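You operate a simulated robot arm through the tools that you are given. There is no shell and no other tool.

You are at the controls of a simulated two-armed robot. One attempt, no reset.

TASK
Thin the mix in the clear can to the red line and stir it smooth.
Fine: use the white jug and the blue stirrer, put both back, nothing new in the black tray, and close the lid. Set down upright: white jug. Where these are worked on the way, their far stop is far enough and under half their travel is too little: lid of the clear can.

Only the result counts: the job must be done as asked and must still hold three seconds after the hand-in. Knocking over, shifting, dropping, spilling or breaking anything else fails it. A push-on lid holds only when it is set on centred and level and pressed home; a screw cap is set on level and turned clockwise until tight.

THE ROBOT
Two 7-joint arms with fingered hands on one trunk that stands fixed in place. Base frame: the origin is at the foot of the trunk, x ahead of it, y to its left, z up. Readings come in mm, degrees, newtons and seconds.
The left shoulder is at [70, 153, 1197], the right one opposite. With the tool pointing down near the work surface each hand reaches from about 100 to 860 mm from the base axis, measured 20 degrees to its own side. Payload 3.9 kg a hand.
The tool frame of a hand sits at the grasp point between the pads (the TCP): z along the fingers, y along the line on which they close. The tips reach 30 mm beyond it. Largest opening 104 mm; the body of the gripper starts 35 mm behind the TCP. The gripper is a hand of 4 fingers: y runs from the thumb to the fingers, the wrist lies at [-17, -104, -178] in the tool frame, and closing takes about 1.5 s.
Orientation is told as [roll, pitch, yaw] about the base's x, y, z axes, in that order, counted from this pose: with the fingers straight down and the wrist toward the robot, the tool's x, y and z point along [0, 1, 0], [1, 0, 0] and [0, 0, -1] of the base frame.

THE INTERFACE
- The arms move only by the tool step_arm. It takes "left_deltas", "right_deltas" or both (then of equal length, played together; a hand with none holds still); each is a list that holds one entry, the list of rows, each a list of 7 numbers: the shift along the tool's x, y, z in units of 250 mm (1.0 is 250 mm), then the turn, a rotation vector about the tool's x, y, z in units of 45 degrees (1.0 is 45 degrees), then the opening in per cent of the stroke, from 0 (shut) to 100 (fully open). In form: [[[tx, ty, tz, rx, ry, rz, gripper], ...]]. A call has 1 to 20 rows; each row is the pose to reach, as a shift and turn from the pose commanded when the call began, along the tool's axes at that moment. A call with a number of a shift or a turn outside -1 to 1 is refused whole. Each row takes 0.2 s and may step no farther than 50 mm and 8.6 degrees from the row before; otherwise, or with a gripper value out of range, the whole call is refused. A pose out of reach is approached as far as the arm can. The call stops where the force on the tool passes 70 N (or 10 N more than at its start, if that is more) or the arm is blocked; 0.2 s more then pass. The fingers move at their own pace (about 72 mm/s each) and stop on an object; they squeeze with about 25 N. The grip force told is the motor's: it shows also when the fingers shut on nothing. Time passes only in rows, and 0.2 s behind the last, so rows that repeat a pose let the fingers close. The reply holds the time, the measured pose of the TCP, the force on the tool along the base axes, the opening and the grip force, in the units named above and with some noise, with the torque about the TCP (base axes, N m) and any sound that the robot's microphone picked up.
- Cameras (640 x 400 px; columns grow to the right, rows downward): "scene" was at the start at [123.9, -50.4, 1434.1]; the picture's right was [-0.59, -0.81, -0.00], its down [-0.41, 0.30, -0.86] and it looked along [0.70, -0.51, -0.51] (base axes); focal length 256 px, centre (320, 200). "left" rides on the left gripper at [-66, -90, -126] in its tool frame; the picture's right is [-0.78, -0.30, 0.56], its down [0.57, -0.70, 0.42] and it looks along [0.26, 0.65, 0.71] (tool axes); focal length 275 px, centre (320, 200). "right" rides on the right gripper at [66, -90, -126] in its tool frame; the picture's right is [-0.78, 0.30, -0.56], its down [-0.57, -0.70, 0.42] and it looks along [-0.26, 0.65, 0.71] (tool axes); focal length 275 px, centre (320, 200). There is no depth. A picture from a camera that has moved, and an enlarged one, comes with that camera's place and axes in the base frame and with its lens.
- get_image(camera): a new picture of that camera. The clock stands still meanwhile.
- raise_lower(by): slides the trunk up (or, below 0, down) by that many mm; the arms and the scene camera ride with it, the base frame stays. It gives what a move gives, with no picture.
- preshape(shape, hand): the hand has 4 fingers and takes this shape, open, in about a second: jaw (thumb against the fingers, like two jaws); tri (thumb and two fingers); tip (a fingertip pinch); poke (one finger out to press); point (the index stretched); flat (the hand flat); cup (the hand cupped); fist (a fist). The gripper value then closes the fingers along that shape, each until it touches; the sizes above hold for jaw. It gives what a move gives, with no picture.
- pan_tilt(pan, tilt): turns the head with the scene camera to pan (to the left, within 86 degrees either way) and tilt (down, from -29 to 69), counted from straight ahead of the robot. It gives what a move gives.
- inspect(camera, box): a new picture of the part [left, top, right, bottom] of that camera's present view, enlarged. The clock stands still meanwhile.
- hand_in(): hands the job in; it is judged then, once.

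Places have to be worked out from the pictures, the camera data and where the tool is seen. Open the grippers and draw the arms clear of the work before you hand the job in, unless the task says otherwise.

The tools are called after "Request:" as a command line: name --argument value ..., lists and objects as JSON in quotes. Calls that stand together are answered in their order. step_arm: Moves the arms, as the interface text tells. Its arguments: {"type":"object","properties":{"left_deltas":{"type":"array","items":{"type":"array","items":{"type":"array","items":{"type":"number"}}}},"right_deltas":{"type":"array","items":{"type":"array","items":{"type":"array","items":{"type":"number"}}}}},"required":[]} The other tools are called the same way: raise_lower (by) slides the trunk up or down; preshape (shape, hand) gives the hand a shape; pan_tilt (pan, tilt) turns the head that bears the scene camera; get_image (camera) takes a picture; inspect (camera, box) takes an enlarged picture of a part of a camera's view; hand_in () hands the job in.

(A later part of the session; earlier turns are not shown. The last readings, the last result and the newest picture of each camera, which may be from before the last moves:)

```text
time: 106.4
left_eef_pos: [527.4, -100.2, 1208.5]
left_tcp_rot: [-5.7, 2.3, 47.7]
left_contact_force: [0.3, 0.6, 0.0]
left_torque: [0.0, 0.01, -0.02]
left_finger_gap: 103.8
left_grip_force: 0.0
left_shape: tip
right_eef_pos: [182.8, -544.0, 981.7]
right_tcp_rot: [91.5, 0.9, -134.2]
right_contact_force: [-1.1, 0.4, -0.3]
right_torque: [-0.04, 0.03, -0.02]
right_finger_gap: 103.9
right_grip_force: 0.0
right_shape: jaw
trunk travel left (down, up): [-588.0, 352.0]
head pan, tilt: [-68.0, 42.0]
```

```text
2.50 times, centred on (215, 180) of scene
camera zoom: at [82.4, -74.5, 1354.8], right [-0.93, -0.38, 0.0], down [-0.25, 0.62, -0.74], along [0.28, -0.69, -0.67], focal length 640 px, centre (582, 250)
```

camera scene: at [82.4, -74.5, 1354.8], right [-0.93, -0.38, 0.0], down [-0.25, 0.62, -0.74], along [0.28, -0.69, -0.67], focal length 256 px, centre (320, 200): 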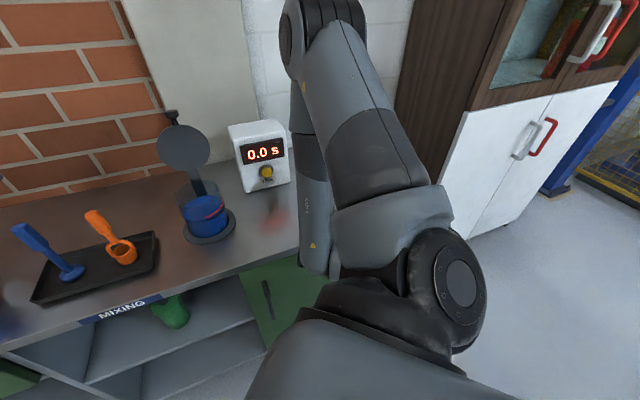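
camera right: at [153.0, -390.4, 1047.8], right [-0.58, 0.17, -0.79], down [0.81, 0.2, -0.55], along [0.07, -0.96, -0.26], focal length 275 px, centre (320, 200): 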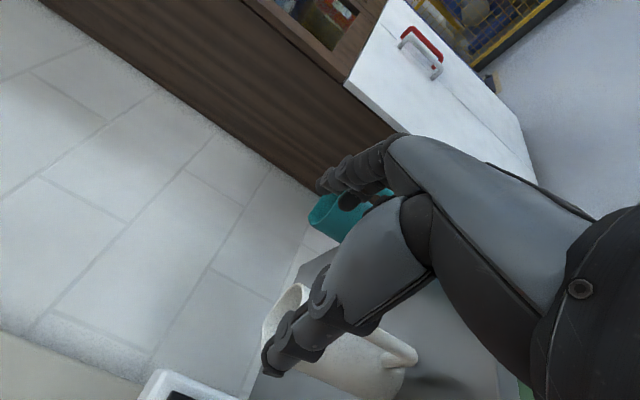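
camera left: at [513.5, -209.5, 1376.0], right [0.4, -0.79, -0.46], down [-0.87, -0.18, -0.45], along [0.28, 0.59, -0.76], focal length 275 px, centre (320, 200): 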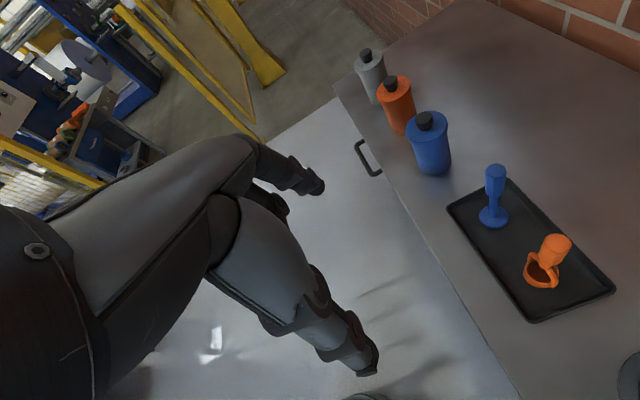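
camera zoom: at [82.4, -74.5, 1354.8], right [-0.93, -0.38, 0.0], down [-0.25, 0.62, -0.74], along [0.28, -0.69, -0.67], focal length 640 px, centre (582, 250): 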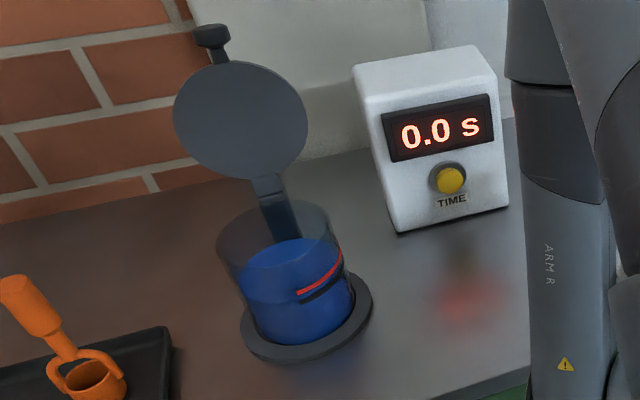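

The handle's lower corner matches my estimate of [240,-596,827], and the hand is laterally aligned with it. I lower the trunk to bring the TCP to z≈870, with the fingertips still about 40 mm in front of the handle.

Request:
raise_lower --by -80

Request:
get_image --camera "right"

Request:
raise_lower --by -30

Request:
get_image --camera "right"

Request:
get_image --camera "scene"

```text
time: 107.6
left_eef_pos: [527.3, -99.2, 1129.1]
left_tcp_rot: [-5.9, 2.3, 47.8]
left_contact_force: [-0.3, -1.1, 0.4]
left_torque: [0.03, -0.02, -0.02]
left_finger_gap: 104.1
left_grip_force: 0.1
left_shape: tip
right_eef_pos: [181.4, -544.0, 901.7]
right_tcp_rot: [91.4, 1.0, -134.2]
right_contact_force: [-1.1, -0.5, 0.0]
right_torque: [0.01, 0.02, 0.02]
right_finger_gap: 103.8
right_grip_force: 0.0
right_shape: jaw
trunk travel left (down, up): [-508.0, 432.0]
head pan, tilt: [-68.0, 42.0]
```

```text
taken
camera right: at [152.8, -390.3, 967.9], right [-0.58, 0.17, -0.79], down [0.81, 0.2, -0.55], along [0.07, -0.96, -0.26], focal length 275 px, centre (320, 200)
```

right: 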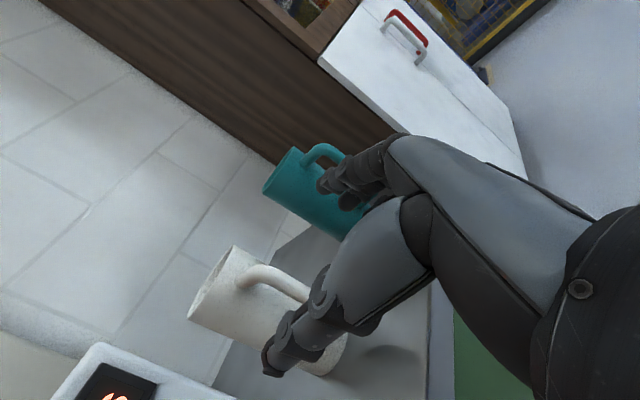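

```text
time: 108.3
left_eef_pos: [527.7, -98.8, 1099.5]
left_tcp_rot: [-5.8, 2.3, 47.8]
left_contact_force: [-0.5, -0.1, 0.8]
left_torque: [-0.01, 0.02, -0.01]
left_finger_gap: 104.0
left_grip_force: 0.0
left_shape: tip
right_eef_pos: [181.7, -544.0, 872.7]
right_tcp_rot: [91.4, 1.0, -134.3]
right_contact_force: [0.1, -0.5, -0.6]
right_torque: [-0.02, 0.01, -0.01]
right_finger_gap: 103.7
right_grip_force: 0.0
right_shape: jaw
trunk travel left (down, up): [-478.0, 462.0]
head pan, tilt: [-68.0, 42.0]
```

```text
taken
camera right: at [152.7, -390.2, 937.9], right [-0.58, 0.17, -0.79], down [0.81, 0.2, -0.55], along [0.07, -0.96, -0.26], focal length 275 px, centre (320, 200)
```

right: 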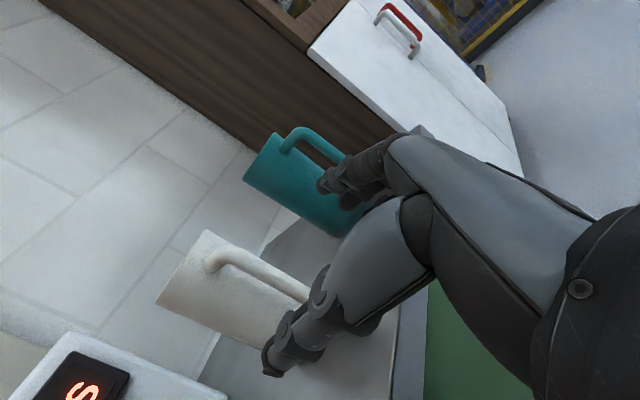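

```text
taken
camera scene: at [81.9, -74.3, 1244.9], right [-0.93, -0.37, 0.0], down [-0.25, 0.62, -0.74], along [0.28, -0.69, -0.67], focal length 256 px, centre (320, 200)
```

scene: 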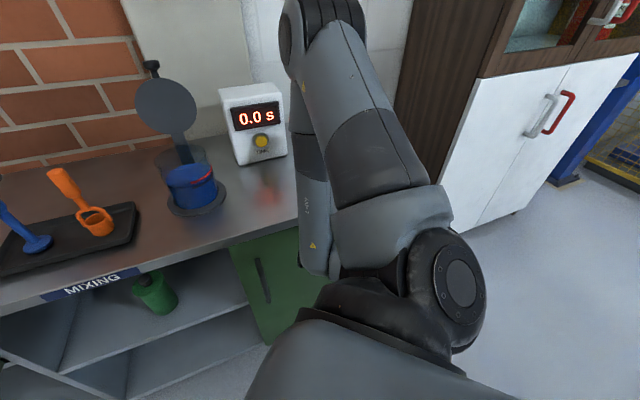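

The handle bar lies right on the tool's forward axis, about 80 mm ahead. I advance 60 mm with the hand open and check.

Request:
step_arm --right_deltas '[[[0, 0, 0.06, 0, 0, 0, 100], [0, 0, 0.12, 0, 0, 0, 100], [0, 0, 0.18, 0, 0, 0, 100], [0, 0, 0.24, 0, 0, 0, 100]]]'

Request:
get_image --camera "right"

Request:
inspect --camera "right" --box '[180, 160, 400, 380]'

```text
time: 109.3
left_eef_pos: [528.5, -100.4, 1098.2]
left_tcp_rot: [-5.6, 2.2, 47.8]
left_contact_force: [-0.6, 0.0, -1.1]
left_torque: [0.0, 0.01, -0.03]
left_finger_gap: 103.8
left_grip_force: 0.0
left_shape: tip
right_eef_pos: [224.7, -586.0, 874.7]
right_tcp_rot: [91.4, 1.0, -134.1]
right_contact_force: [-0.3, -0.4, -0.9]
right_torque: [0.02, -0.02, 0.02]
right_finger_gap: 103.8
right_grip_force: 0.1
right_shape: jaw
trunk travel left (down, up): [-478.0, 462.0]
head pan, tilt: [-68.0, 42.0]
```

```text
taken
camera right: at [196.2, -432.4, 939.2], right [-0.58, 0.17, -0.79], down [0.81, 0.2, -0.55], along [0.07, -0.96, -0.26], focal length 275 px, centre (320, 200)
```

right: 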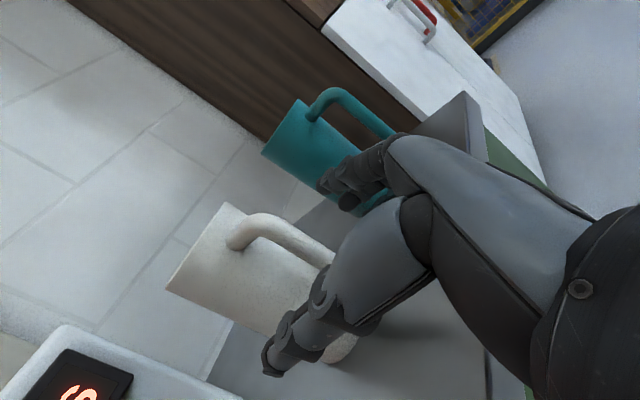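

```text
1.82 times, centred on (290, 270) of right
camera zoom: at [196.2, -432.4, 939.2], right [-0.58, 0.17, -0.79], down [0.81, 0.2, -0.55], along [0.07, -0.96, -0.26], focal length 500 px, centre (374, 73)
```

zoom: 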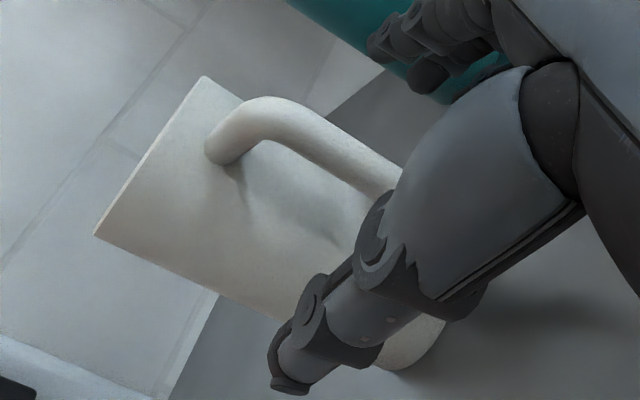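

Well aligned. I advance the last 19 mm and close the jaw on the handle.

Request:
step_arm --right_deltas '[[[0, 0, 0.04, 0, 0, 0, 100], [0, 0, 0.076, 0, 0, 0, 100], [0, 0, 0.076, 0, 0, 0, 40], [0, 0, 0.076, 0, 0, 0, 0], [0, 0, 0.076, 0, 0, 0, 0], [0, 0, 0.076, 0, 0, 0, 0], [0, 0, 0.076, 0, 0, 0, 0], [0, 0, 0.076, 0, 0, 0, 0], [0, 0, 0.076, 0, 0, 0, 0]]]'

Request:
get_image --camera "right"

Request:
inspect --camera "right" --box '[180, 160, 400, 380]'

```text
time: 111.3
left_eef_pos: [527.9, -100.8, 1097.4]
left_tcp_rot: [-5.7, 2.3, 47.8]
left_contact_force: [0.0, -0.4, -0.2]
left_torque: [-0.02, -0.03, -0.01]
left_finger_gap: 104.1
left_grip_force: 0.0
left_shape: tip
right_eef_pos: [238.2, -598.9, 874.9]
right_tcp_rot: [91.4, 0.9, -134.3]
right_contact_force: [0.7, -1.5, 0.3]
right_torque: [0.04, 0.02, 0.0]
right_finger_gap: 0.0
right_grip_force: 25.0
right_shape: jaw
trunk travel left (down, up): [-478.0, 462.0]
head pan, tilt: [-68.0, 42.0]
```

```text
taken
camera right: at [209.8, -445.0, 939.9], right [-0.58, 0.17, -0.79], down [0.81, 0.2, -0.55], along [0.07, -0.96, -0.26], focal length 275 px, centre (320, 200)
```

right: 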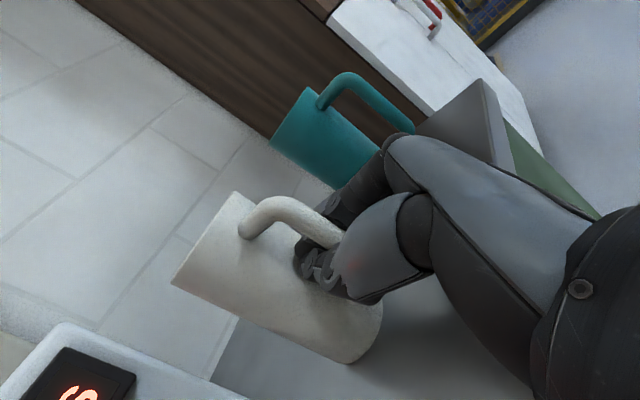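

```text
1.82 times, centred on (290, 270) of right
camera zoom: at [209.8, -445.0, 939.9], right [-0.58, 0.17, -0.79], down [0.81, 0.2, -0.55], along [0.07, -0.96, -0.26], focal length 500 px, centre (374, 73)
```

zoom: 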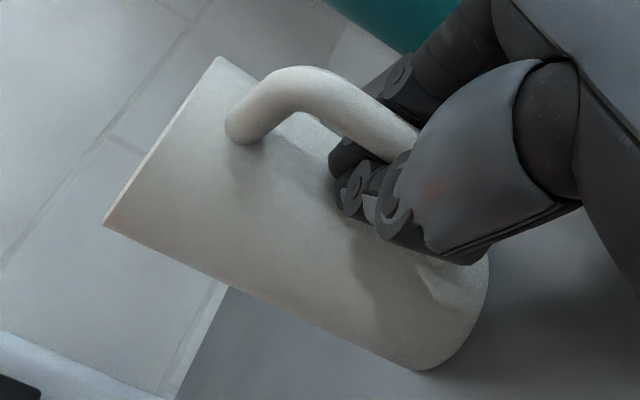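

The fingers closed fully around the handle, a ring grip with the rod caged between palm and fingertips. I test it with a small 8 mm trunk lift and check the forces and the tilt.

Request:
raise_lower --by 8

Request:
get_image --camera "right"

```text
time: 111.9
left_eef_pos: [528.5, -100.6, 1106.5]
left_tcp_rot: [-5.7, 2.3, 47.8]
left_contact_force: [0.4, -1.4, 0.5]
left_torque: [-0.02, 0.0, -0.01]
left_finger_gap: 103.6
left_grip_force: 0.1
left_shape: tip
right_eef_pos: [237.7, -598.3, 882.8]
right_tcp_rot: [91.4, 0.9, -134.1]
right_contact_force: [-0.6, 0.1, -1.4]
right_torque: [0.02, -0.01, 0.01]
right_finger_gap: 0.0
right_grip_force: 24.8
right_shape: jaw
trunk travel left (down, up): [-486.0, 454.0]
head pan, tilt: [-68.0, 42.0]
```

```text
taken
camera right: at [209.6, -445.2, 947.7], right [-0.58, 0.17, -0.79], down [0.81, 0.2, -0.55], along [0.07, -0.96, -0.26], focal length 275 px, centre (320, 200)
```

right: 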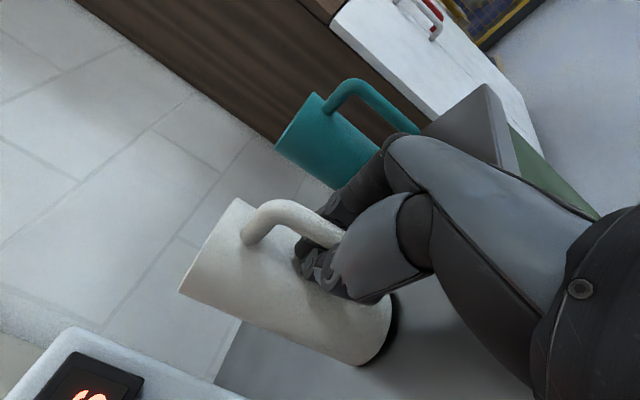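

The ring grip is loose, since the rod slides inside it. I open, drop back to the previous height, retreat so the rod sits between the pads, and re-grip.

Request:
step_arm --right_deltas '[[[0, 0, 0, 0, 0, 0, 100], [0, 0, 0, 0, 0, 0, 100], [0, 0, 0, 0, 0, 0, 100], [0, 0, 0, 0, 0, 0, 100], [0, 0, 0, 0, 0, 0, 100], [0, 0, -0.03, 0, 0, 0, 100], [0, 0, -0.06, 0, 0, 0, 100], [0, 0, -0.06, 0, 0, 0, 30], [0, 0, -0.06, 0, 0, 0, 0], [0, 0, -0.06, 0, 0, 0, 0], [0, 0, -0.06, 0, 0, 0, 0], [0, 0, -0.06, 0, 0, 0, 0], [0, 0, -0.06, 0, 0, 0, 0], [0, 0, -0.06, 0, 0, 0, 0]]]'

Request:
inspect --camera "right" --box '[180, 160, 400, 380]'

```text
time: 114.9
left_eef_pos: [527.8, -100.0, 1105.7]
left_tcp_rot: [-5.8, 2.3, 47.8]
left_contact_force: [0.4, -0.3, 0.6]
left_torque: [0.0, 0.02, 0.01]
left_finger_gap: 103.9
left_grip_force: 0.1
left_shape: tip
right_eef_pos: [228.7, -589.4, 881.2]
right_tcp_rot: [91.4, 0.9, -134.3]
right_contact_force: [1.5, -0.1, -0.1]
right_torque: [-0.05, 0.01, -0.01]
right_finger_gap: 0.1
right_grip_force: 24.5
right_shape: jaw
trunk travel left (down, up): [-486.0, 454.0]
head pan, tilt: [-68.0, 42.0]
```

```text
1.82 times, centred on (290, 270) of right
camera zoom: at [199.3, -434.8, 947.3], right [-0.58, 0.17, -0.79], down [0.81, 0.2, -0.55], along [0.07, -0.96, -0.26], focal length 500 px, centre (374, 73)
```

zoom: 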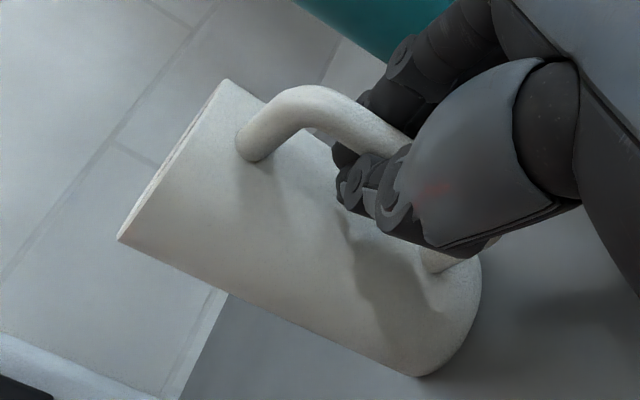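

Still fully closed around the rod. I open and retreat another 18 mm so the rod is nearer the fingertips, then close again.

Request:
step_arm --right_deltas '[[[0, 0, 0, 0, 0, 0, 100], [0, 0, 0, 0, 0, 0, 100], [0, 0, 0, 0, 0, 0, 100], [0, 0, 0, 0, 0, 0, 100], [0, 0, 0, 0, 0, 0, 100], [0, 0, -0.035, 0, 0, 0, 100], [0, 0, -0.072, 0, 0, 0, 100], [0, 0, -0.072, 0, 0, 0, 30], [0, 0, -0.072, 0, 0, 0, 0], [0, 0, -0.072, 0, 0, 0, 0], [0, 0, -0.072, 0, 0, 0, 0], [0, 0, -0.072, 0, 0, 0, 0], [0, 0, -0.072, 0, 0, 0, 0], [0, 0, -0.072, 0, 0, 0, 0]]]'

Request:
inspect --camera "right" --box '[180, 160, 400, 380]'

```text
time: 117.9
left_eef_pos: [528.4, -98.5, 1106.6]
left_tcp_rot: [-5.7, 2.4, 47.8]
left_contact_force: [0.1, -0.5, 0.1]
left_torque: [0.0, 0.0, -0.03]
left_finger_gap: 103.7
left_grip_force: 0.0
left_shape: tip
right_eef_pos: [214.5, -576.1, 882.3]
right_tcp_rot: [91.4, 0.9, -134.2]
right_contact_force: [0.2, -0.9, 0.3]
right_torque: [-0.04, 0.08, 0.0]
right_finger_gap: 8.2
right_grip_force: 25.0
right_shape: jaw
trunk travel left (down, up): [-486.0, 454.0]
head pan, tilt: [-68.0, 42.0]
```

```text
1.82 times, centred on (290, 270) of right
camera zoom: at [186.3, -421.9, 946.6], right [-0.58, 0.17, -0.79], down [0.81, 0.2, -0.55], along [0.07, -0.96, -0.26], focal length 500 px, centre (374, 73)
```

zoom: 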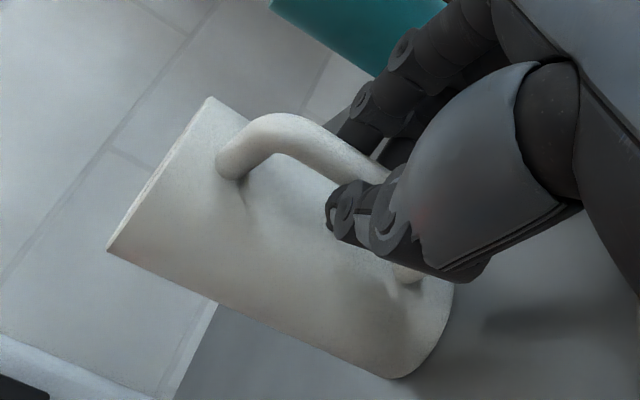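

The gap is now 8 mm with the rod actually held. I test with a 6 mm lift and watch for load and any lean.

Request:
raise_lower --by 6

Request:
inspect --camera "right" --box '[180, 160, 400, 380]'

```text
time: 118.5
left_eef_pos: [528.3, -100.6, 1112.1]
left_tcp_rot: [-5.7, 2.3, 47.8]
left_contact_force: [-0.7, -0.8, 0.3]
left_torque: [-0.01, 0.0, 0.01]
left_finger_gap: 103.8
left_grip_force: 0.0
left_shape: tip
right_eef_pos: [213.8, -575.6, 887.5]
right_tcp_rot: [91.4, 0.8, -134.3]
right_contact_force: [0.6, 0.7, -3.5]
right_torque: [0.11, 0.15, 0.02]
right_finger_gap: 8.2
right_grip_force: 25.4
right_shape: jaw
trunk travel left (down, up): [-492.0, 448.0]
head pan, tilt: [-68.0, 42.0]
```

```text
1.82 times, centred on (290, 270) of right
camera zoom: at [186.1, -422.0, 952.4], right [-0.58, 0.17, -0.79], down [0.81, 0.2, -0.55], along [0.07, -0.96, -0.26], focal length 500 px, centre (374, 73)
```

zoom: 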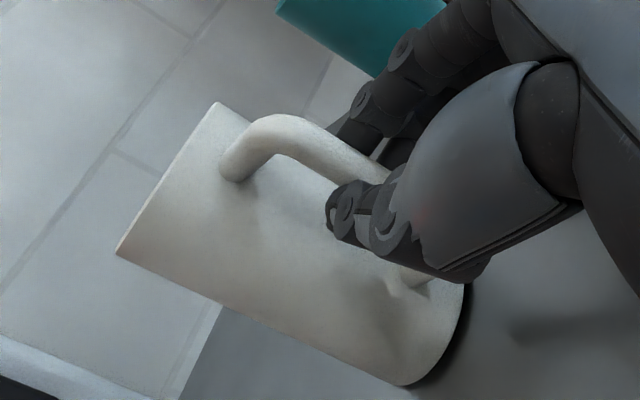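

There is 3.5 N of load so far and the handle side seems to be lifting. I lift 6 mm more to see whether the pinch carries it or the jug pivots.

Request:
raise_lower --by 6

Request:
get_image --camera "right"

Request:
inspect --camera "right" --box '[180, 160, 400, 380]'

```text
time: 119.0
left_eef_pos: [529.1, -99.1, 1118.8]
left_tcp_rot: [-5.7, 2.3, 47.9]
left_contact_force: [0.1, 0.1, -0.3]
left_torque: [0.02, 0.0, 0.0]
left_finger_gap: 103.9
left_grip_force: 0.1
left_shape: tip
right_eef_pos: [214.5, -575.8, 893.0]
right_tcp_rot: [91.4, 0.9, -134.2]
right_contact_force: [-0.7, 0.6, -2.7]
right_torque: [0.11, 0.19, -0.02]
right_finger_gap: 8.1
right_grip_force: 25.0
right_shape: jaw
trunk travel left (down, up): [-498.0, 442.0]
head pan, tilt: [-68.0, 42.0]
```

```text
taken
camera right: at [186.2, -422.0, 958.5], right [-0.58, 0.17, -0.79], down [0.81, 0.2, -0.55], along [0.07, -0.96, -0.26], focal length 275 px, centre (320, 200)
```

right: 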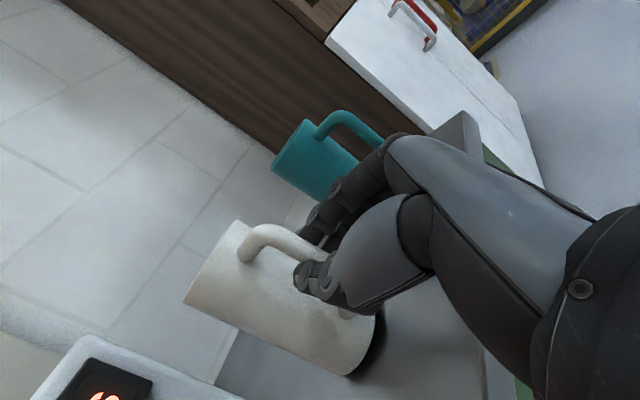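

```text
1.82 times, centred on (290, 270) of right
camera zoom: at [186.2, -422.0, 958.5], right [-0.58, 0.17, -0.79], down [0.81, 0.2, -0.55], along [0.07, -0.96, -0.26], focal length 500 px, centre (374, 73)
```

zoom: 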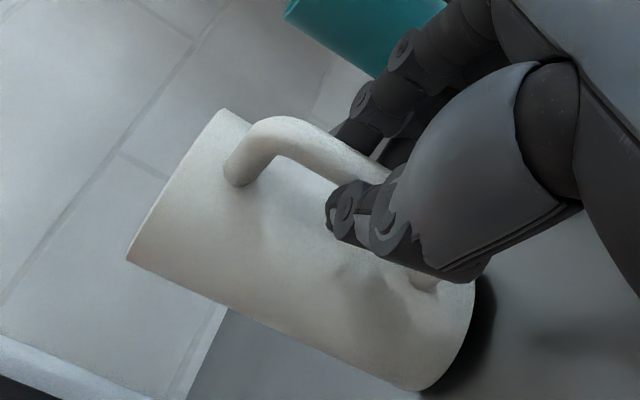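

The jug pivots in the pinch and the torque isn't carried, so a handle grip would spill. I set it back down and release, and will use a top-down body grip instead, which keeps the centre of mass under the hand.

Request:
raise_lower --by -12

Request:
step_arm --right_deltas '[[[0, 0, 0, 0, 0, 0, 100], [0, 0, 0, 0, 0, 0, 100], [0, 0, 0, 0, 0, 0, 100], [0, 0, 0, 0, 0, 0, 100], [0, 0, 0, 0, 0, 0, 100], [0, 0, -0.06, 0, 0, 0, 100], [0, 0, -0.12, 0, 0, 0, 100], [0, 0, -0.18, 0, 0, 0, 100]]]'

Request:
get_image --camera "right"

```text
time: 119.6
left_eef_pos: [526.8, -99.8, 1106.4]
left_tcp_rot: [-5.7, 2.3, 47.8]
left_contact_force: [0.5, 0.2, 0.2]
left_torque: [0.0, 0.02, 0.01]
left_finger_gap: 103.9
left_grip_force: 0.1
left_shape: tip
right_eef_pos: [215.1, -574.7, 881.2]
right_tcp_rot: [91.4, 0.8, -134.2]
right_contact_force: [-0.1, 1.6, -1.4]
right_torque: [-0.06, -0.01, 0.0]
right_finger_gap: 8.3
right_grip_force: 25.2
right_shape: jaw
trunk travel left (down, up): [-486.0, 454.0]
head pan, tilt: [-68.0, 42.0]
```

```text
time: 121.4
left_eef_pos: [527.4, -99.6, 1105.1]
left_tcp_rot: [-5.8, 2.4, 47.9]
left_contact_force: [-0.3, 0.2, 0.5]
left_torque: [0.0, 0.01, 0.0]
left_finger_gap: 103.8
left_grip_force: 0.1
left_shape: tip
right_eef_pos: [182.7, -543.9, 879.0]
right_tcp_rot: [91.4, 0.7, -134.2]
right_contact_force: [0.5, -0.1, 0.0]
right_torque: [-0.02, 0.02, 0.0]
right_finger_gap: 103.7
right_grip_force: 0.0
right_shape: jaw
trunk travel left (down, up): [-486.0, 454.0]
head pan, tilt: [-68.0, 42.0]
```

```text
taken
camera right: at [154.4, -389.9, 945.5], right [-0.58, 0.17, -0.79], down [0.81, 0.2, -0.55], along [0.07, -0.96, -0.26], focal length 275 px, centre (320, 200)
```

right: 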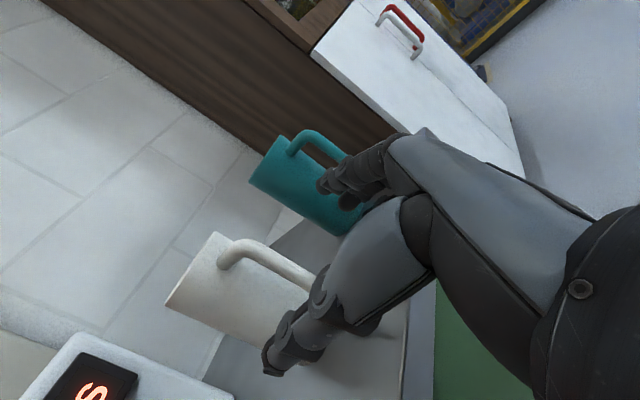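

The jug stands untouched. While the head is low, I take a close look at the can's level, then raise the trunk clear.

Request:
inspect --camera "scene" --box '[140, 130, 250, 220]'

Request:
raise_lower --by 250

Request:
step_arm --right_deltas '[[[0, 0, 0.1, 0, 0, 0, 100], [0, -0.1, 0.2, 0, 0, 0, 100], [0, -0.2, 0.3, 0, 0, 0, 100], [0, -0.3, 0.4, 0, 0, 0, 100], [0, -0.36, 0.45, 0, 0, 0, 100]]]'

```text
4.44 times, centred on (195, 175) of scene
camera zoom: at [83.1, -73.8, 1252.8], right [-0.93, -0.37, 0.0], down [-0.25, 0.62, -0.74], along [0.28, -0.69, -0.67], focal length 1138 px, centre (876, 311)
```

zoom: 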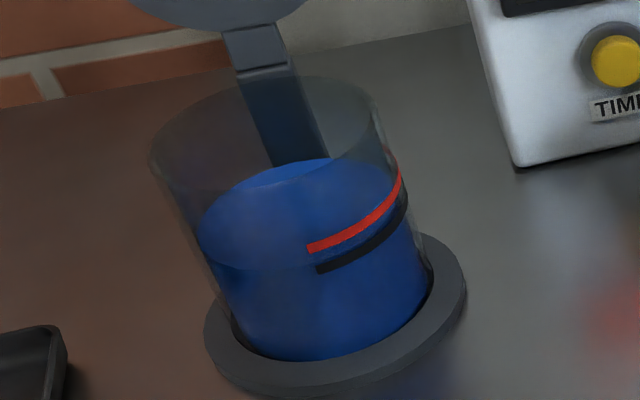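

```text
time: 124.0
left_eef_pos: [527.2, -99.6, 1356.3]
left_tcp_rot: [-5.7, 2.3, 47.8]
left_contact_force: [0.1, 0.7, 0.1]
left_torque: [0.0, 0.0, -0.02]
left_finger_gap: 103.6
left_grip_force: 0.1
left_shape: tip
right_eef_pos: [182.7, -544.4, 1131.1]
right_tcp_rot: [91.4, 0.9, -134.2]
right_contact_force: [-0.2, -0.3, 0.5]
right_torque: [0.02, 0.01, -0.04]
right_finger_gap: 103.6
right_grip_force: 0.0
right_shape: jaw
trunk travel left (down, up): [-736.0, 204.0]
head pan, tilt: [-68.0, 42.0]
```

```text
time: 125.2
left_eef_pos: [528.5, -99.7, 1355.9]
left_tcp_rot: [-5.7, 2.3, 47.8]
left_contact_force: [0.0, 0.2, 0.4]
left_torque: [-0.01, 0.0, 0.01]
left_finger_gap: 104.0
left_grip_force: 0.1
left_shape: tip
right_eef_pos: [327.3, -560.0, 1134.5]
right_tcp_rot: [91.3, 0.8, -134.2]
right_contact_force: [-1.2, 0.6, 0.3]
right_torque: [0.01, 0.02, -0.02]
right_finger_gap: 103.6
right_grip_force: 0.0
right_shape: jaw
trunk travel left (down, up): [-736.0, 204.0]
head pan, tilt: [-68.0, 42.0]
```

The waterline sits at the dark mark, roughly 12–14 mm below the red line. I roll the right hand back to fingers-down for the top-down approach.

Request:
step_arm --right_deltas '[[[0, 0, 0, 0, -0.17, 0, 100], [0, 0, 0, 0, -0.34, 0, 100], [0, 0, 0, 0, -0.51, 0, 100], [0, 0, 0, 0, -0.68, 0, 100], [0, 0, 0, 0, -0.85, 0, 100], [0, 0, 0, 0, -1.0, 0, 100]]]'

Request:
step_arm --right_deltas '[[[0, 0, 0, 0, -0.17, 0, 100], [0, 0, 0, 0, -0.34, 0, 100], [0, 0, 0, 0, -0.51, 0, 100], [0, 0, 0, 0, -0.68, 0, 100], [0, 0, 0, 0, -0.85, 0, 100], [0, 0, 0, 0, -1.0, 0, 100]]]'

Request:
step_arm --right_deltas '[[[0, 0, 0, 0, 0, -0.16, 100], [0, 0, 0, 0, 0, -0.32, 100], [0, 0, 0, 0, 0, -0.48, 100], [0, 0, 0, 0, 0, -0.64, 100], [0, 0, 0, 0, 0, -0.8, 100], [0, 0, 0, 0, 0, -0.98, 100]]]'

```text
time: 126.6
left_eef_pos: [527.7, -100.1, 1355.9]
left_tcp_rot: [-5.6, 2.3, 47.8]
left_contact_force: [-0.5, 0.3, -0.2]
left_torque: [-0.01, 0.02, 0.01]
left_finger_gap: 104.0
left_grip_force: 0.0
left_shape: tip
right_eef_pos: [324.8, -558.3, 1135.1]
right_tcp_rot: [46.3, 0.9, -134.1]
right_contact_force: [-0.2, -1.0, 0.7]
right_torque: [0.02, 0.01, -0.03]
right_finger_gap: 103.7
right_grip_force: 0.0
right_shape: jaw
trunk travel left (down, up): [-736.0, 204.0]
head pan, tilt: [-68.0, 42.0]
```

```text
time: 128.0
left_eef_pos: [528.2, -100.8, 1355.5]
left_tcp_rot: [-5.7, 2.2, 47.8]
left_contact_force: [0.4, -0.5, 0.0]
left_torque: [0.01, 0.0, -0.01]
left_finger_gap: 103.8
left_grip_force: 0.1
left_shape: tip
right_eef_pos: [326.3, -558.0, 1133.8]
right_tcp_rot: [1.2, 0.9, -134.2]
right_contact_force: [0.3, 0.0, -0.4]
right_torque: [0.02, -0.04, -0.02]
right_finger_gap: 103.6
right_grip_force: 0.1
right_shape: jaw
trunk travel left (down, up): [-736.0, 204.0]
head pan, tilt: [-68.0, 42.0]
```

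```text
time: 129.4
left_eef_pos: [527.2, -100.0, 1355.7]
left_tcp_rot: [-5.8, 2.2, 47.7]
left_contact_force: [0.1, 0.3, 0.8]
left_torque: [-0.01, -0.01, 0.04]
left_finger_gap: 103.8
left_grip_force: 0.2
left_shape: tip
right_eef_pos: [324.6, -557.3, 1134.3]
right_tcp_rot: [1.7, -0.4, -89.9]
right_contact_force: [0.4, -0.2, -0.1]
right_torque: [-0.01, 0.01, 0.05]
right_finger_gap: 103.8
right_grip_force: 0.0
right_shape: jaw
trunk travel left (down, up): [-736.0, 204.0]
head pan, tilt: [-68.0, 42.0]
```

Now I move empty-handed above the can at yaw -90 and test pronating, to check that the pouring tilt is reachable before touching the jug.

Request:
step_arm --right_deltas '[[[0.12, -0.1, 0, 0, 0, 0, 100], [0.24, -0.2, 0, 0, 0, 0, 100], [0.36, -0.3, 0, 0, 0, 0, 100], [0.48, -0.42, 0, 0, 0, 0, 100], [0.62, -0.55, 0, 0, 0, 0, 100]]]'

Request:
step_arm --right_deltas '[[[0, 0, 0, 0, -0.17, 0, 100], [0, 0, 0, 0, -0.34, 0, 100], [0, 0, 0, 0, -0.51, 0, 100], [0, 0, 0, 0, -0.68, 0, 100], [0, 0, 0, 0, -0.85, 0, 100], [0, 0, 0, 0, -1.0, 0, 100]]]'

Request:
step_arm --right_deltas '[[[0, 0, 0, 0, -0.15, 0, 100], [0, 0, 0, 0, -0.3, 0, 100], [0, 0, 0, 0, -0.45, 0, 100]]]'

Request:
get_image --camera "scene"

```text
time: 130.6
left_eef_pos: [534.5, -98.7, 1354.3]
left_tcp_rot: [-5.6, 2.4, 47.8]
left_contact_force: [0.5, -0.1, -0.8]
left_torque: [-0.01, 0.05, 0.0]
left_finger_gap: 104.0
left_grip_force: 0.1
left_shape: tip
right_eef_pos: [485.4, -420.6, 1136.1]
right_tcp_rot: [1.4, -0.5, -90.1]
right_contact_force: [0.4, 0.0, 1.2]
right_torque: [-0.01, 0.03, -0.03]
right_finger_gap: 103.9
right_grip_force: 0.1
right_shape: jaw
trunk travel left (down, up): [-736.0, 204.0]
head pan, tilt: [-68.0, 42.0]
```

```text
time: 132.0
left_eef_pos: [529.3, -99.0, 1355.9]
left_tcp_rot: [-5.7, 2.2, 48.0]
left_contact_force: [-0.5, 0.2, -0.8]
left_torque: [-0.01, 0.02, -0.02]
left_finger_gap: 103.9
left_grip_force: 0.2
left_shape: tip
right_eef_pos: [481.7, -420.0, 1138.5]
right_tcp_rot: [-43.4, -0.3, -90.1]
right_contact_force: [0.1, -0.3, -0.8]
right_torque: [-0.02, 0.01, -0.01]
right_finger_gap: 104.0
right_grip_force: 0.1
right_shape: jaw
trunk travel left (down, up): [-736.0, 204.0]
head pan, tilt: [-68.0, 42.0]
```

```text
time: 132.8
left_eef_pos: [528.0, -99.2, 1356.4]
left_tcp_rot: [-5.7, 2.2, 47.8]
left_contact_force: [0.3, 0.5, -0.2]
left_torque: [-0.02, 0.0, 0.02]
left_finger_gap: 104.0
left_grip_force: 0.1
left_shape: tip
right_eef_pos: [477.0, -425.9, 1124.8]
right_tcp_rot: [-63.2, -0.1, -89.7]
right_contact_force: [0.0, 0.2, 0.4]
right_torque: [0.01, 0.01, -0.06]
right_finger_gap: 103.9
right_grip_force: 0.1
right_shape: jaw
right hand out of reach, approached as far as the arm can: row 3
trunk travel left (down, up): [-736.0, 204.0]
head pan, tilt: [-68.0, 42.0]
```

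```text
taken
camera scene: at [82.8, -74.9, 1502.9], right [-0.93, -0.37, 0.0], down [-0.25, 0.62, -0.74], along [0.28, -0.69, -0.67], focal length 256 px, centre (320, 200)
```

scene: 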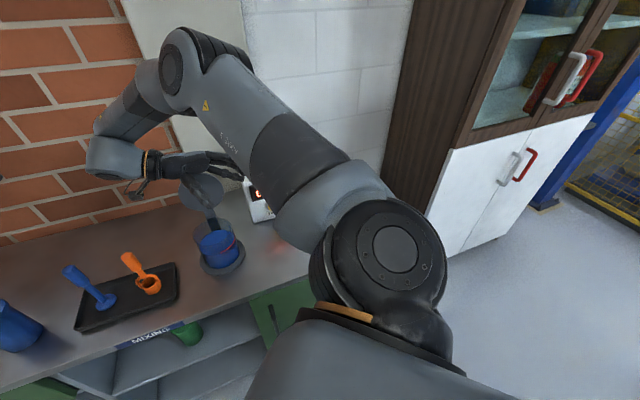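

The pouring tilt (63° at yaw -90) is reachable over the can. Now I un-tilt and head to the white jug for the top-down grip.

Request:
step_arm --right_deltas '[[[0, 0, 0, 0, 0.17, 0, 100], [0, 0, 0, 0, 0.34, 0, 100], [0, 0, 0, 0, 0.51, 0, 100], [0, 0, 0, 0, 0.68, 0, 100], [0, 0, 0, 0, 0.85, 0, 100], [0, 0, 0, 0, 1.0, 0, 100]]]'

Request:
step_arm --right_deltas '[[[0, 0, 0, 0, 0.14, 0, 100], [-0.05, 0.05, 0.05, 0, 0.28, 0, 100], [-0.1, 0.1, 0.1, 0, 0.4, 0, 100]]]'

Request:
step_arm --right_deltas '[[[-0.1, 0.1, 0, 0, 0, 0, 100], [-0.2, 0.2, 0, 0, 0, 0, 100], [-0.3, 0.33, 0, 0, 0, 0.1, 100], [-0.38, 0.46, 0, 0, 0, 0.25, 100], [-0.44, 0.6, 0, 0, 0, 0.4, 100], [-0.5, 0.7, 0, 0, 0, 0.55, 100], [-0.54, 0.7, 0, 0, 0, 0.7, 100], [-0.54, 0.7, 0, 0, 0, 0.85, 100], [-0.54, 0.7, 0, 0, 0, 0.98, 100]]]'

Request:
get_image --camera "right"

```text
time: 134.2
left_eef_pos: [527.4, -101.0, 1356.3]
left_tcp_rot: [-5.8, 2.2, 47.8]
left_contact_force: [1.1, -0.3, 0.3]
left_torque: [-0.02, -0.02, 0.0]
left_finger_gap: 103.8
left_grip_force: 0.1
left_shape: tip
right_eef_pos: [474.8, -428.9, 1126.0]
right_tcp_rot: [-18.5, -0.4, -90.2]
right_contact_force: [0.4, -0.1, 1.3]
right_torque: [0.04, -0.01, -0.02]
right_finger_gap: 104.0
right_grip_force: 0.1
right_shape: jaw
trunk travel left (down, up): [-736.0, 204.0]
head pan, tilt: [-68.0, 42.0]
```

```text
time: 135.0
left_eef_pos: [526.6, -101.7, 1356.9]
left_tcp_rot: [-5.8, 2.3, 47.8]
left_contact_force: [0.9, 0.1, -0.4]
left_torque: [0.03, -0.02, -0.01]
left_finger_gap: 103.9
left_grip_force: 0.1
left_shape: tip
right_eef_pos: [442.9, -453.2, 1110.9]
right_tcp_rot: [-0.5, -0.4, -90.2]
right_contact_force: [-0.4, 0.0, -0.1]
right_torque: [0.03, 0.0, -0.01]
right_finger_gap: 104.3
right_grip_force: 0.1
right_shape: jaw
trunk travel left (down, up): [-736.0, 204.0]
head pan, tilt: [-68.0, 42.0]
```

```text
time: 137.0
left_eef_pos: [528.9, -100.8, 1355.6]
left_tcp_rot: [-5.7, 2.3, 47.7]
left_contact_force: [0.7, 0.0, 0.6]
left_torque: [0.0, -0.03, -0.04]
left_finger_gap: 103.9
left_grip_force: 0.0
left_shape: tip
right_eef_pos: [308.3, -627.1, 1112.4]
right_tcp_rot: [-0.2, -0.6, -134.3]
right_contact_force: [0.8, -0.4, 0.1]
right_torque: [-0.01, 0.01, -0.02]
right_finger_gap: 103.6
right_grip_force: 0.0
right_shape: jaw
trunk travel left (down, up): [-736.0, 204.0]
head pan, tilt: [-68.0, 42.0]
```

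```text
taken
camera right: at [420.8, -606.6, 1237.5], right [-0.76, 0.33, 0.56], down [0.08, 0.9, -0.43], along [-0.65, -0.28, -0.71], focal length 275 px, centre (320, 200)
```

right: 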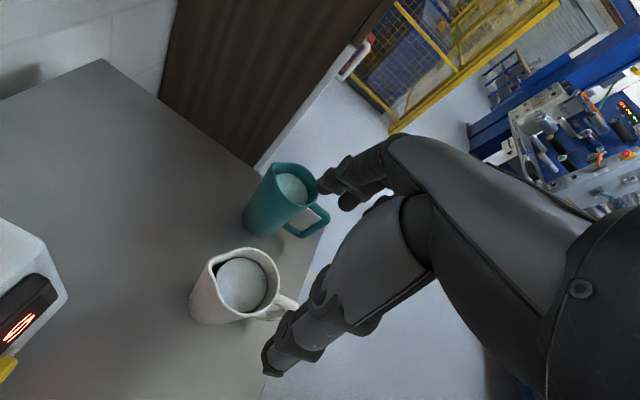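

The hand is above the jug at yaw -134. I zoom to pin down the rim position.

Request:
inspect --camera "right" --box '[170, 220, 330, 360]'

Request:
get_image --camera "scene"

```text
2.86 times, centred on (250, 290) of right
camera zoom: at [420.8, -606.6, 1237.5], right [-0.76, 0.33, 0.56], down [0.08, 0.9, -0.43], along [-0.65, -0.28, -0.71], focal length 786 px, centre (520, -57)
```

zoom: 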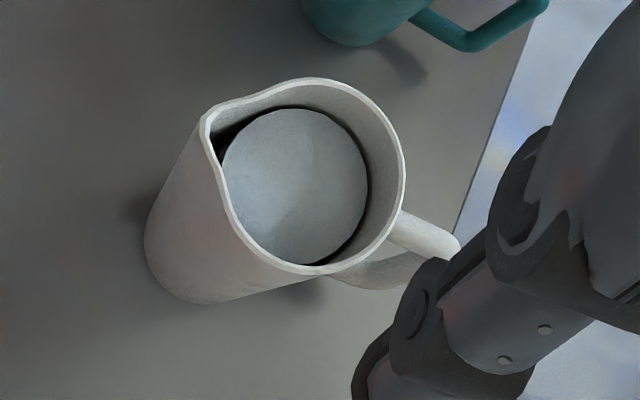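

```text
taken
camera scene: at [83.0, -75.3, 1502.8], right [-0.93, -0.37, 0.0], down [-0.25, 0.62, -0.74], along [0.28, -0.69, -0.67], focal length 256 px, centre (320, 200)
```

scene: 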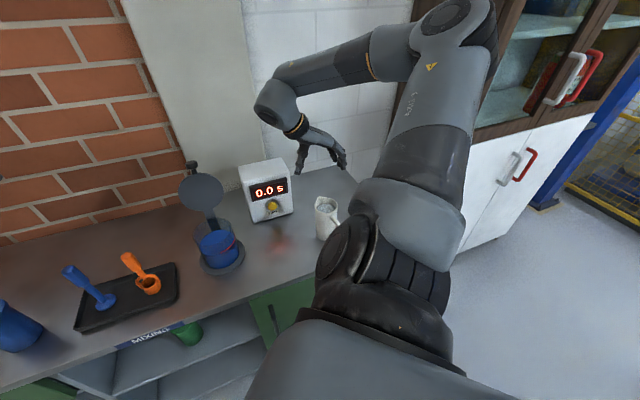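

The hand camera puts the rim centre near [292,-638], a little off my earlier estimate, so I cross-check with the scene camera.

Request:
inspect --camera "scene" --box '[290, 170, 370, 260]'

```text
4.44 times, centred on (330, 215) of scene
camera zoom: at [83.0, -75.3, 1502.8], right [-0.93, -0.37, 0.0], down [-0.25, 0.62, -0.74], along [0.28, -0.69, -0.67], focal length 1138 px, centre (276, 133)
```

zoom: 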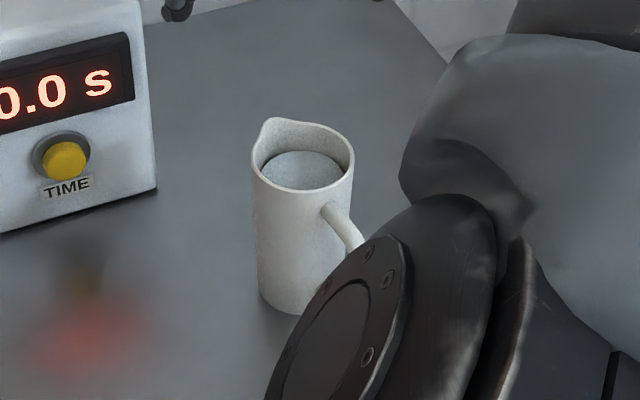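

Both cameras agree on about [291,-641] for the jug rim centre. I align above it and descend until the fingertips are just above the rim.

Request:
step_arm --right_deltas '[[[-0.003, 0.03, 0.1, 0, 0, 0, 100], [-0.006, 0.06, 0.2, 0, 0, 0, 100], [-0.01, 0.088, 0.3, 0, 0, 0, 100], [-0.01, 0.088, 0.42, 0, 0, 0, 100], [-0.01, 0.088, 0.52, 0, 0, 0, 100]]]'

Request:
get_image --camera "right"

Request:
inspect --camera "scene" --box '[280, 140, 380, 250]'

```text
time: 138.2
left_eef_pos: [527.9, -100.9, 1355.6]
left_tcp_rot: [-5.7, 2.2, 47.8]
left_contact_force: [0.1, 0.1, -0.4]
left_torque: [0.01, 0.02, 0.0]
left_finger_gap: 103.8
left_grip_force: 0.0
left_shape: tip
right_eef_pos: [290.8, -642.3, 980.9]
right_tcp_rot: [-0.2, -0.6, -134.2]
right_contact_force: [-0.2, 0.2, 0.1]
right_torque: [0.0, 0.01, -0.01]
right_finger_gap: 104.0
right_grip_force: 0.1
right_shape: jaw
trunk travel left (down, up): [-736.0, 204.0]
head pan, tilt: [-68.0, 42.0]
```

```text
taken
camera right: at [402.1, -622.3, 1107.0], right [-0.76, 0.33, 0.56], down [0.07, 0.9, -0.43], along [-0.65, -0.28, -0.7], focal length 275 px, centre (320, 200)
```

right: 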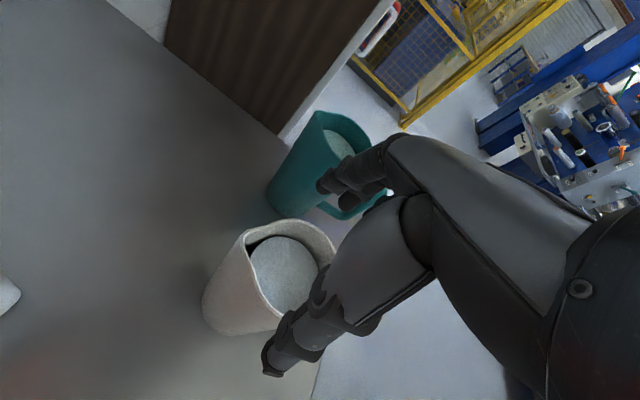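

```text
3.64 times, centred on (330, 195) of scene
camera zoom: at [83.0, -75.9, 1502.8], right [-0.93, -0.37, 0.0], down [-0.25, 0.62, -0.74], along [0.28, -0.69, -0.67], focal length 931 px, centre (284, 218)
```

zoom: 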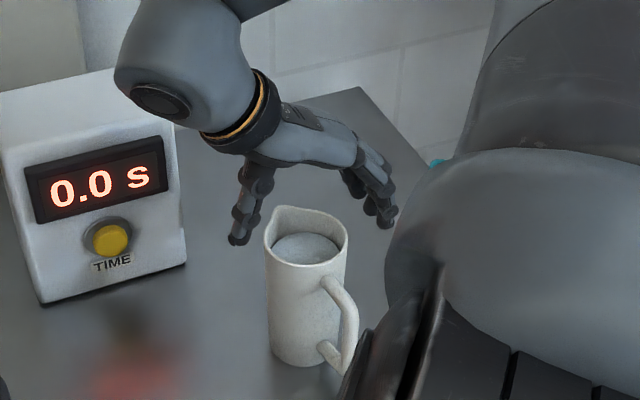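

Thumb and fingers straddle the jug evenly. I descend to TCP z≈918, leaving about 15 mm between palm and rim, and close.

Request:
step_arm --right_deltas '[[[0, 0, 0.06, 0, 0, 0, 100], [0, 0, 0.12, 0, 0, 0, 100], [0, 0, 0.18, 0, 0, 0, 100], [0, 0, 0.25, 0, 0, 0, 100], [0, 0, 0.25, 0, 0, 0, 100]]]'

Request:
step_arm --right_deltas '[[[0, 0, 0, 0, 0, 0, 60], [0, 0, 0, 0, 0, 0, 30], [0, 0, 0, 0, 0, 0, 0], [0, 0, 0, 0, 0, 0, 0], [0, 0, 0, 0, 0, 0, 0], [0, 0, 0, 0, 0, 0, 0], [0, 0, 0, 0, 0, 0, 0]]]'

Request:
inspect --camera "scene" --box '[280, 140, 380, 250]'

Request:
get_image --camera "right"

```text
time: 139.4
left_eef_pos: [528.1, -99.8, 1356.2]
left_tcp_rot: [-5.7, 2.3, 47.8]
left_contact_force: [-0.1, -0.3, 0.5]
left_torque: [0.03, 0.02, -0.01]
left_finger_gap: 103.7
left_grip_force: 0.0
left_shape: tip
right_eef_pos: [288.5, -642.0, 919.3]
right_tcp_rot: [-0.2, -0.7, -134.2]
right_contact_force: [0.7, -0.3, 0.7]
right_torque: [-0.01, 0.0, 0.03]
right_finger_gap: 103.9
right_grip_force: 0.2
right_shape: jaw
trunk travel left (down, up): [-736.0, 204.0]
head pan, tilt: [-68.0, 42.0]
```

```text
time: 141.0
left_eef_pos: [527.2, -101.5, 1356.2]
left_tcp_rot: [-5.7, 2.2, 47.8]
left_contact_force: [1.0, 0.2, -0.1]
left_torque: [-0.01, 0.01, -0.02]
left_finger_gap: 103.7
left_grip_force: 0.0
left_shape: tip
right_eef_pos: [289.0, -642.8, 919.6]
right_tcp_rot: [-0.3, -0.7, -134.2]
right_contact_force: [-1.5, 0.1, -0.5]
right_torque: [-0.13, 0.18, 0.0]
right_finger_gap: 71.9
right_grip_force: 25.1
right_shape: jaw
trunk travel left (down, up): [-736.0, 204.0]
head pan, tilt: [-68.0, 42.0]
```

```text
3.64 times, centred on (330, 195) of scene
camera zoom: at [82.2, -75.0, 1502.8], right [-0.93, -0.37, 0.0], down [-0.25, 0.62, -0.74], along [0.28, -0.69, -0.67], focal length 931 px, centre (284, 218)
```

zoom: 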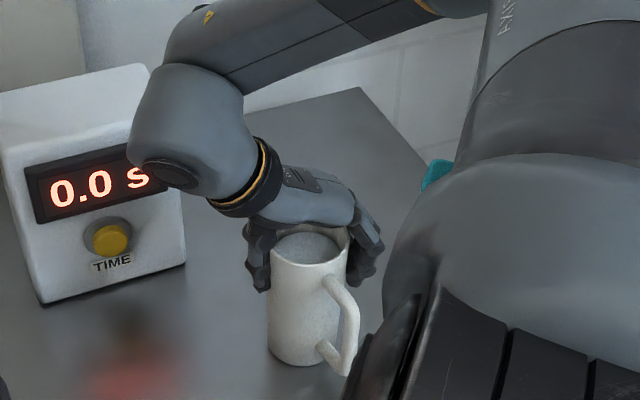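

```text
taken
camera right: at [400.7, -621.8, 1045.2], right [-0.76, 0.33, 0.56], down [0.07, 0.9, -0.43], along [-0.65, -0.28, -0.7], focal length 275 px, centre (320, 200)
```

right: 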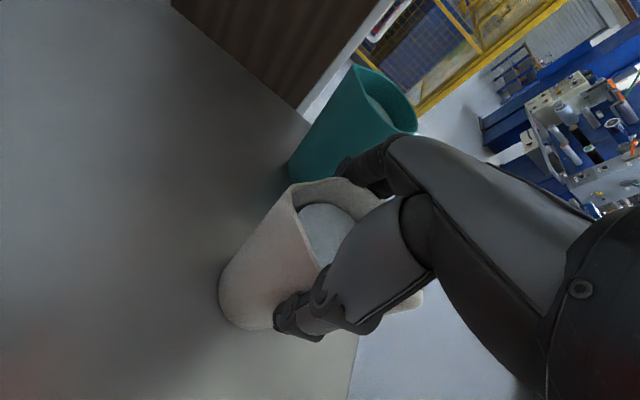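

A firm 72 mm grip on the jug. The resting pose is TCP [289,-643,919.6]. I lift 25 mm and check the load.

Request:
step_arm --right_deltas '[[[0, 0, -0.03, 0, 0, 0, 0], [0, 0, -0.06, 0, 0, 0, 0], [0, 0, -0.1, 0, 0, 0, 0], [0, 0, -0.1, 0, 0, 0, 0]]]'

Request:
inspect --camera "scene" --box '[280, 140, 380, 250]'

```text
time: 142.0
left_eef_pos: [527.6, -100.2, 1355.7]
left_tcp_rot: [-5.7, 2.3, 47.9]
left_contact_force: [-0.4, -0.3, 0.5]
left_torque: [-0.01, -0.02, 0.0]
left_finger_gap: 103.5
left_grip_force: 0.0
left_shape: tip
right_eef_pos: [289.7, -642.2, 944.8]
right_tcp_rot: [-0.2, -0.7, -134.1]
right_contact_force: [-0.6, 0.2, -4.9]
right_torque: [-0.04, -0.06, 0.0]
right_finger_gap: 71.3
right_grip_force: 24.5
right_shape: jaw
trunk travel left (down, up): [-736.0, 204.0]
head pan, tilt: [-68.0, 42.0]
```

```text
3.64 times, centred on (330, 195) of scene
camera zoom: at [82.8, -75.7, 1502.7], right [-0.93, -0.37, 0.0], down [-0.25, 0.62, -0.74], along [0.28, -0.69, -0.67], focal length 931 px, centre (284, 218)
```

zoom: 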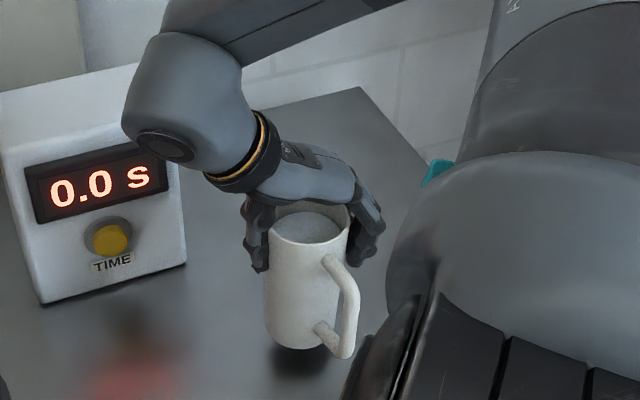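

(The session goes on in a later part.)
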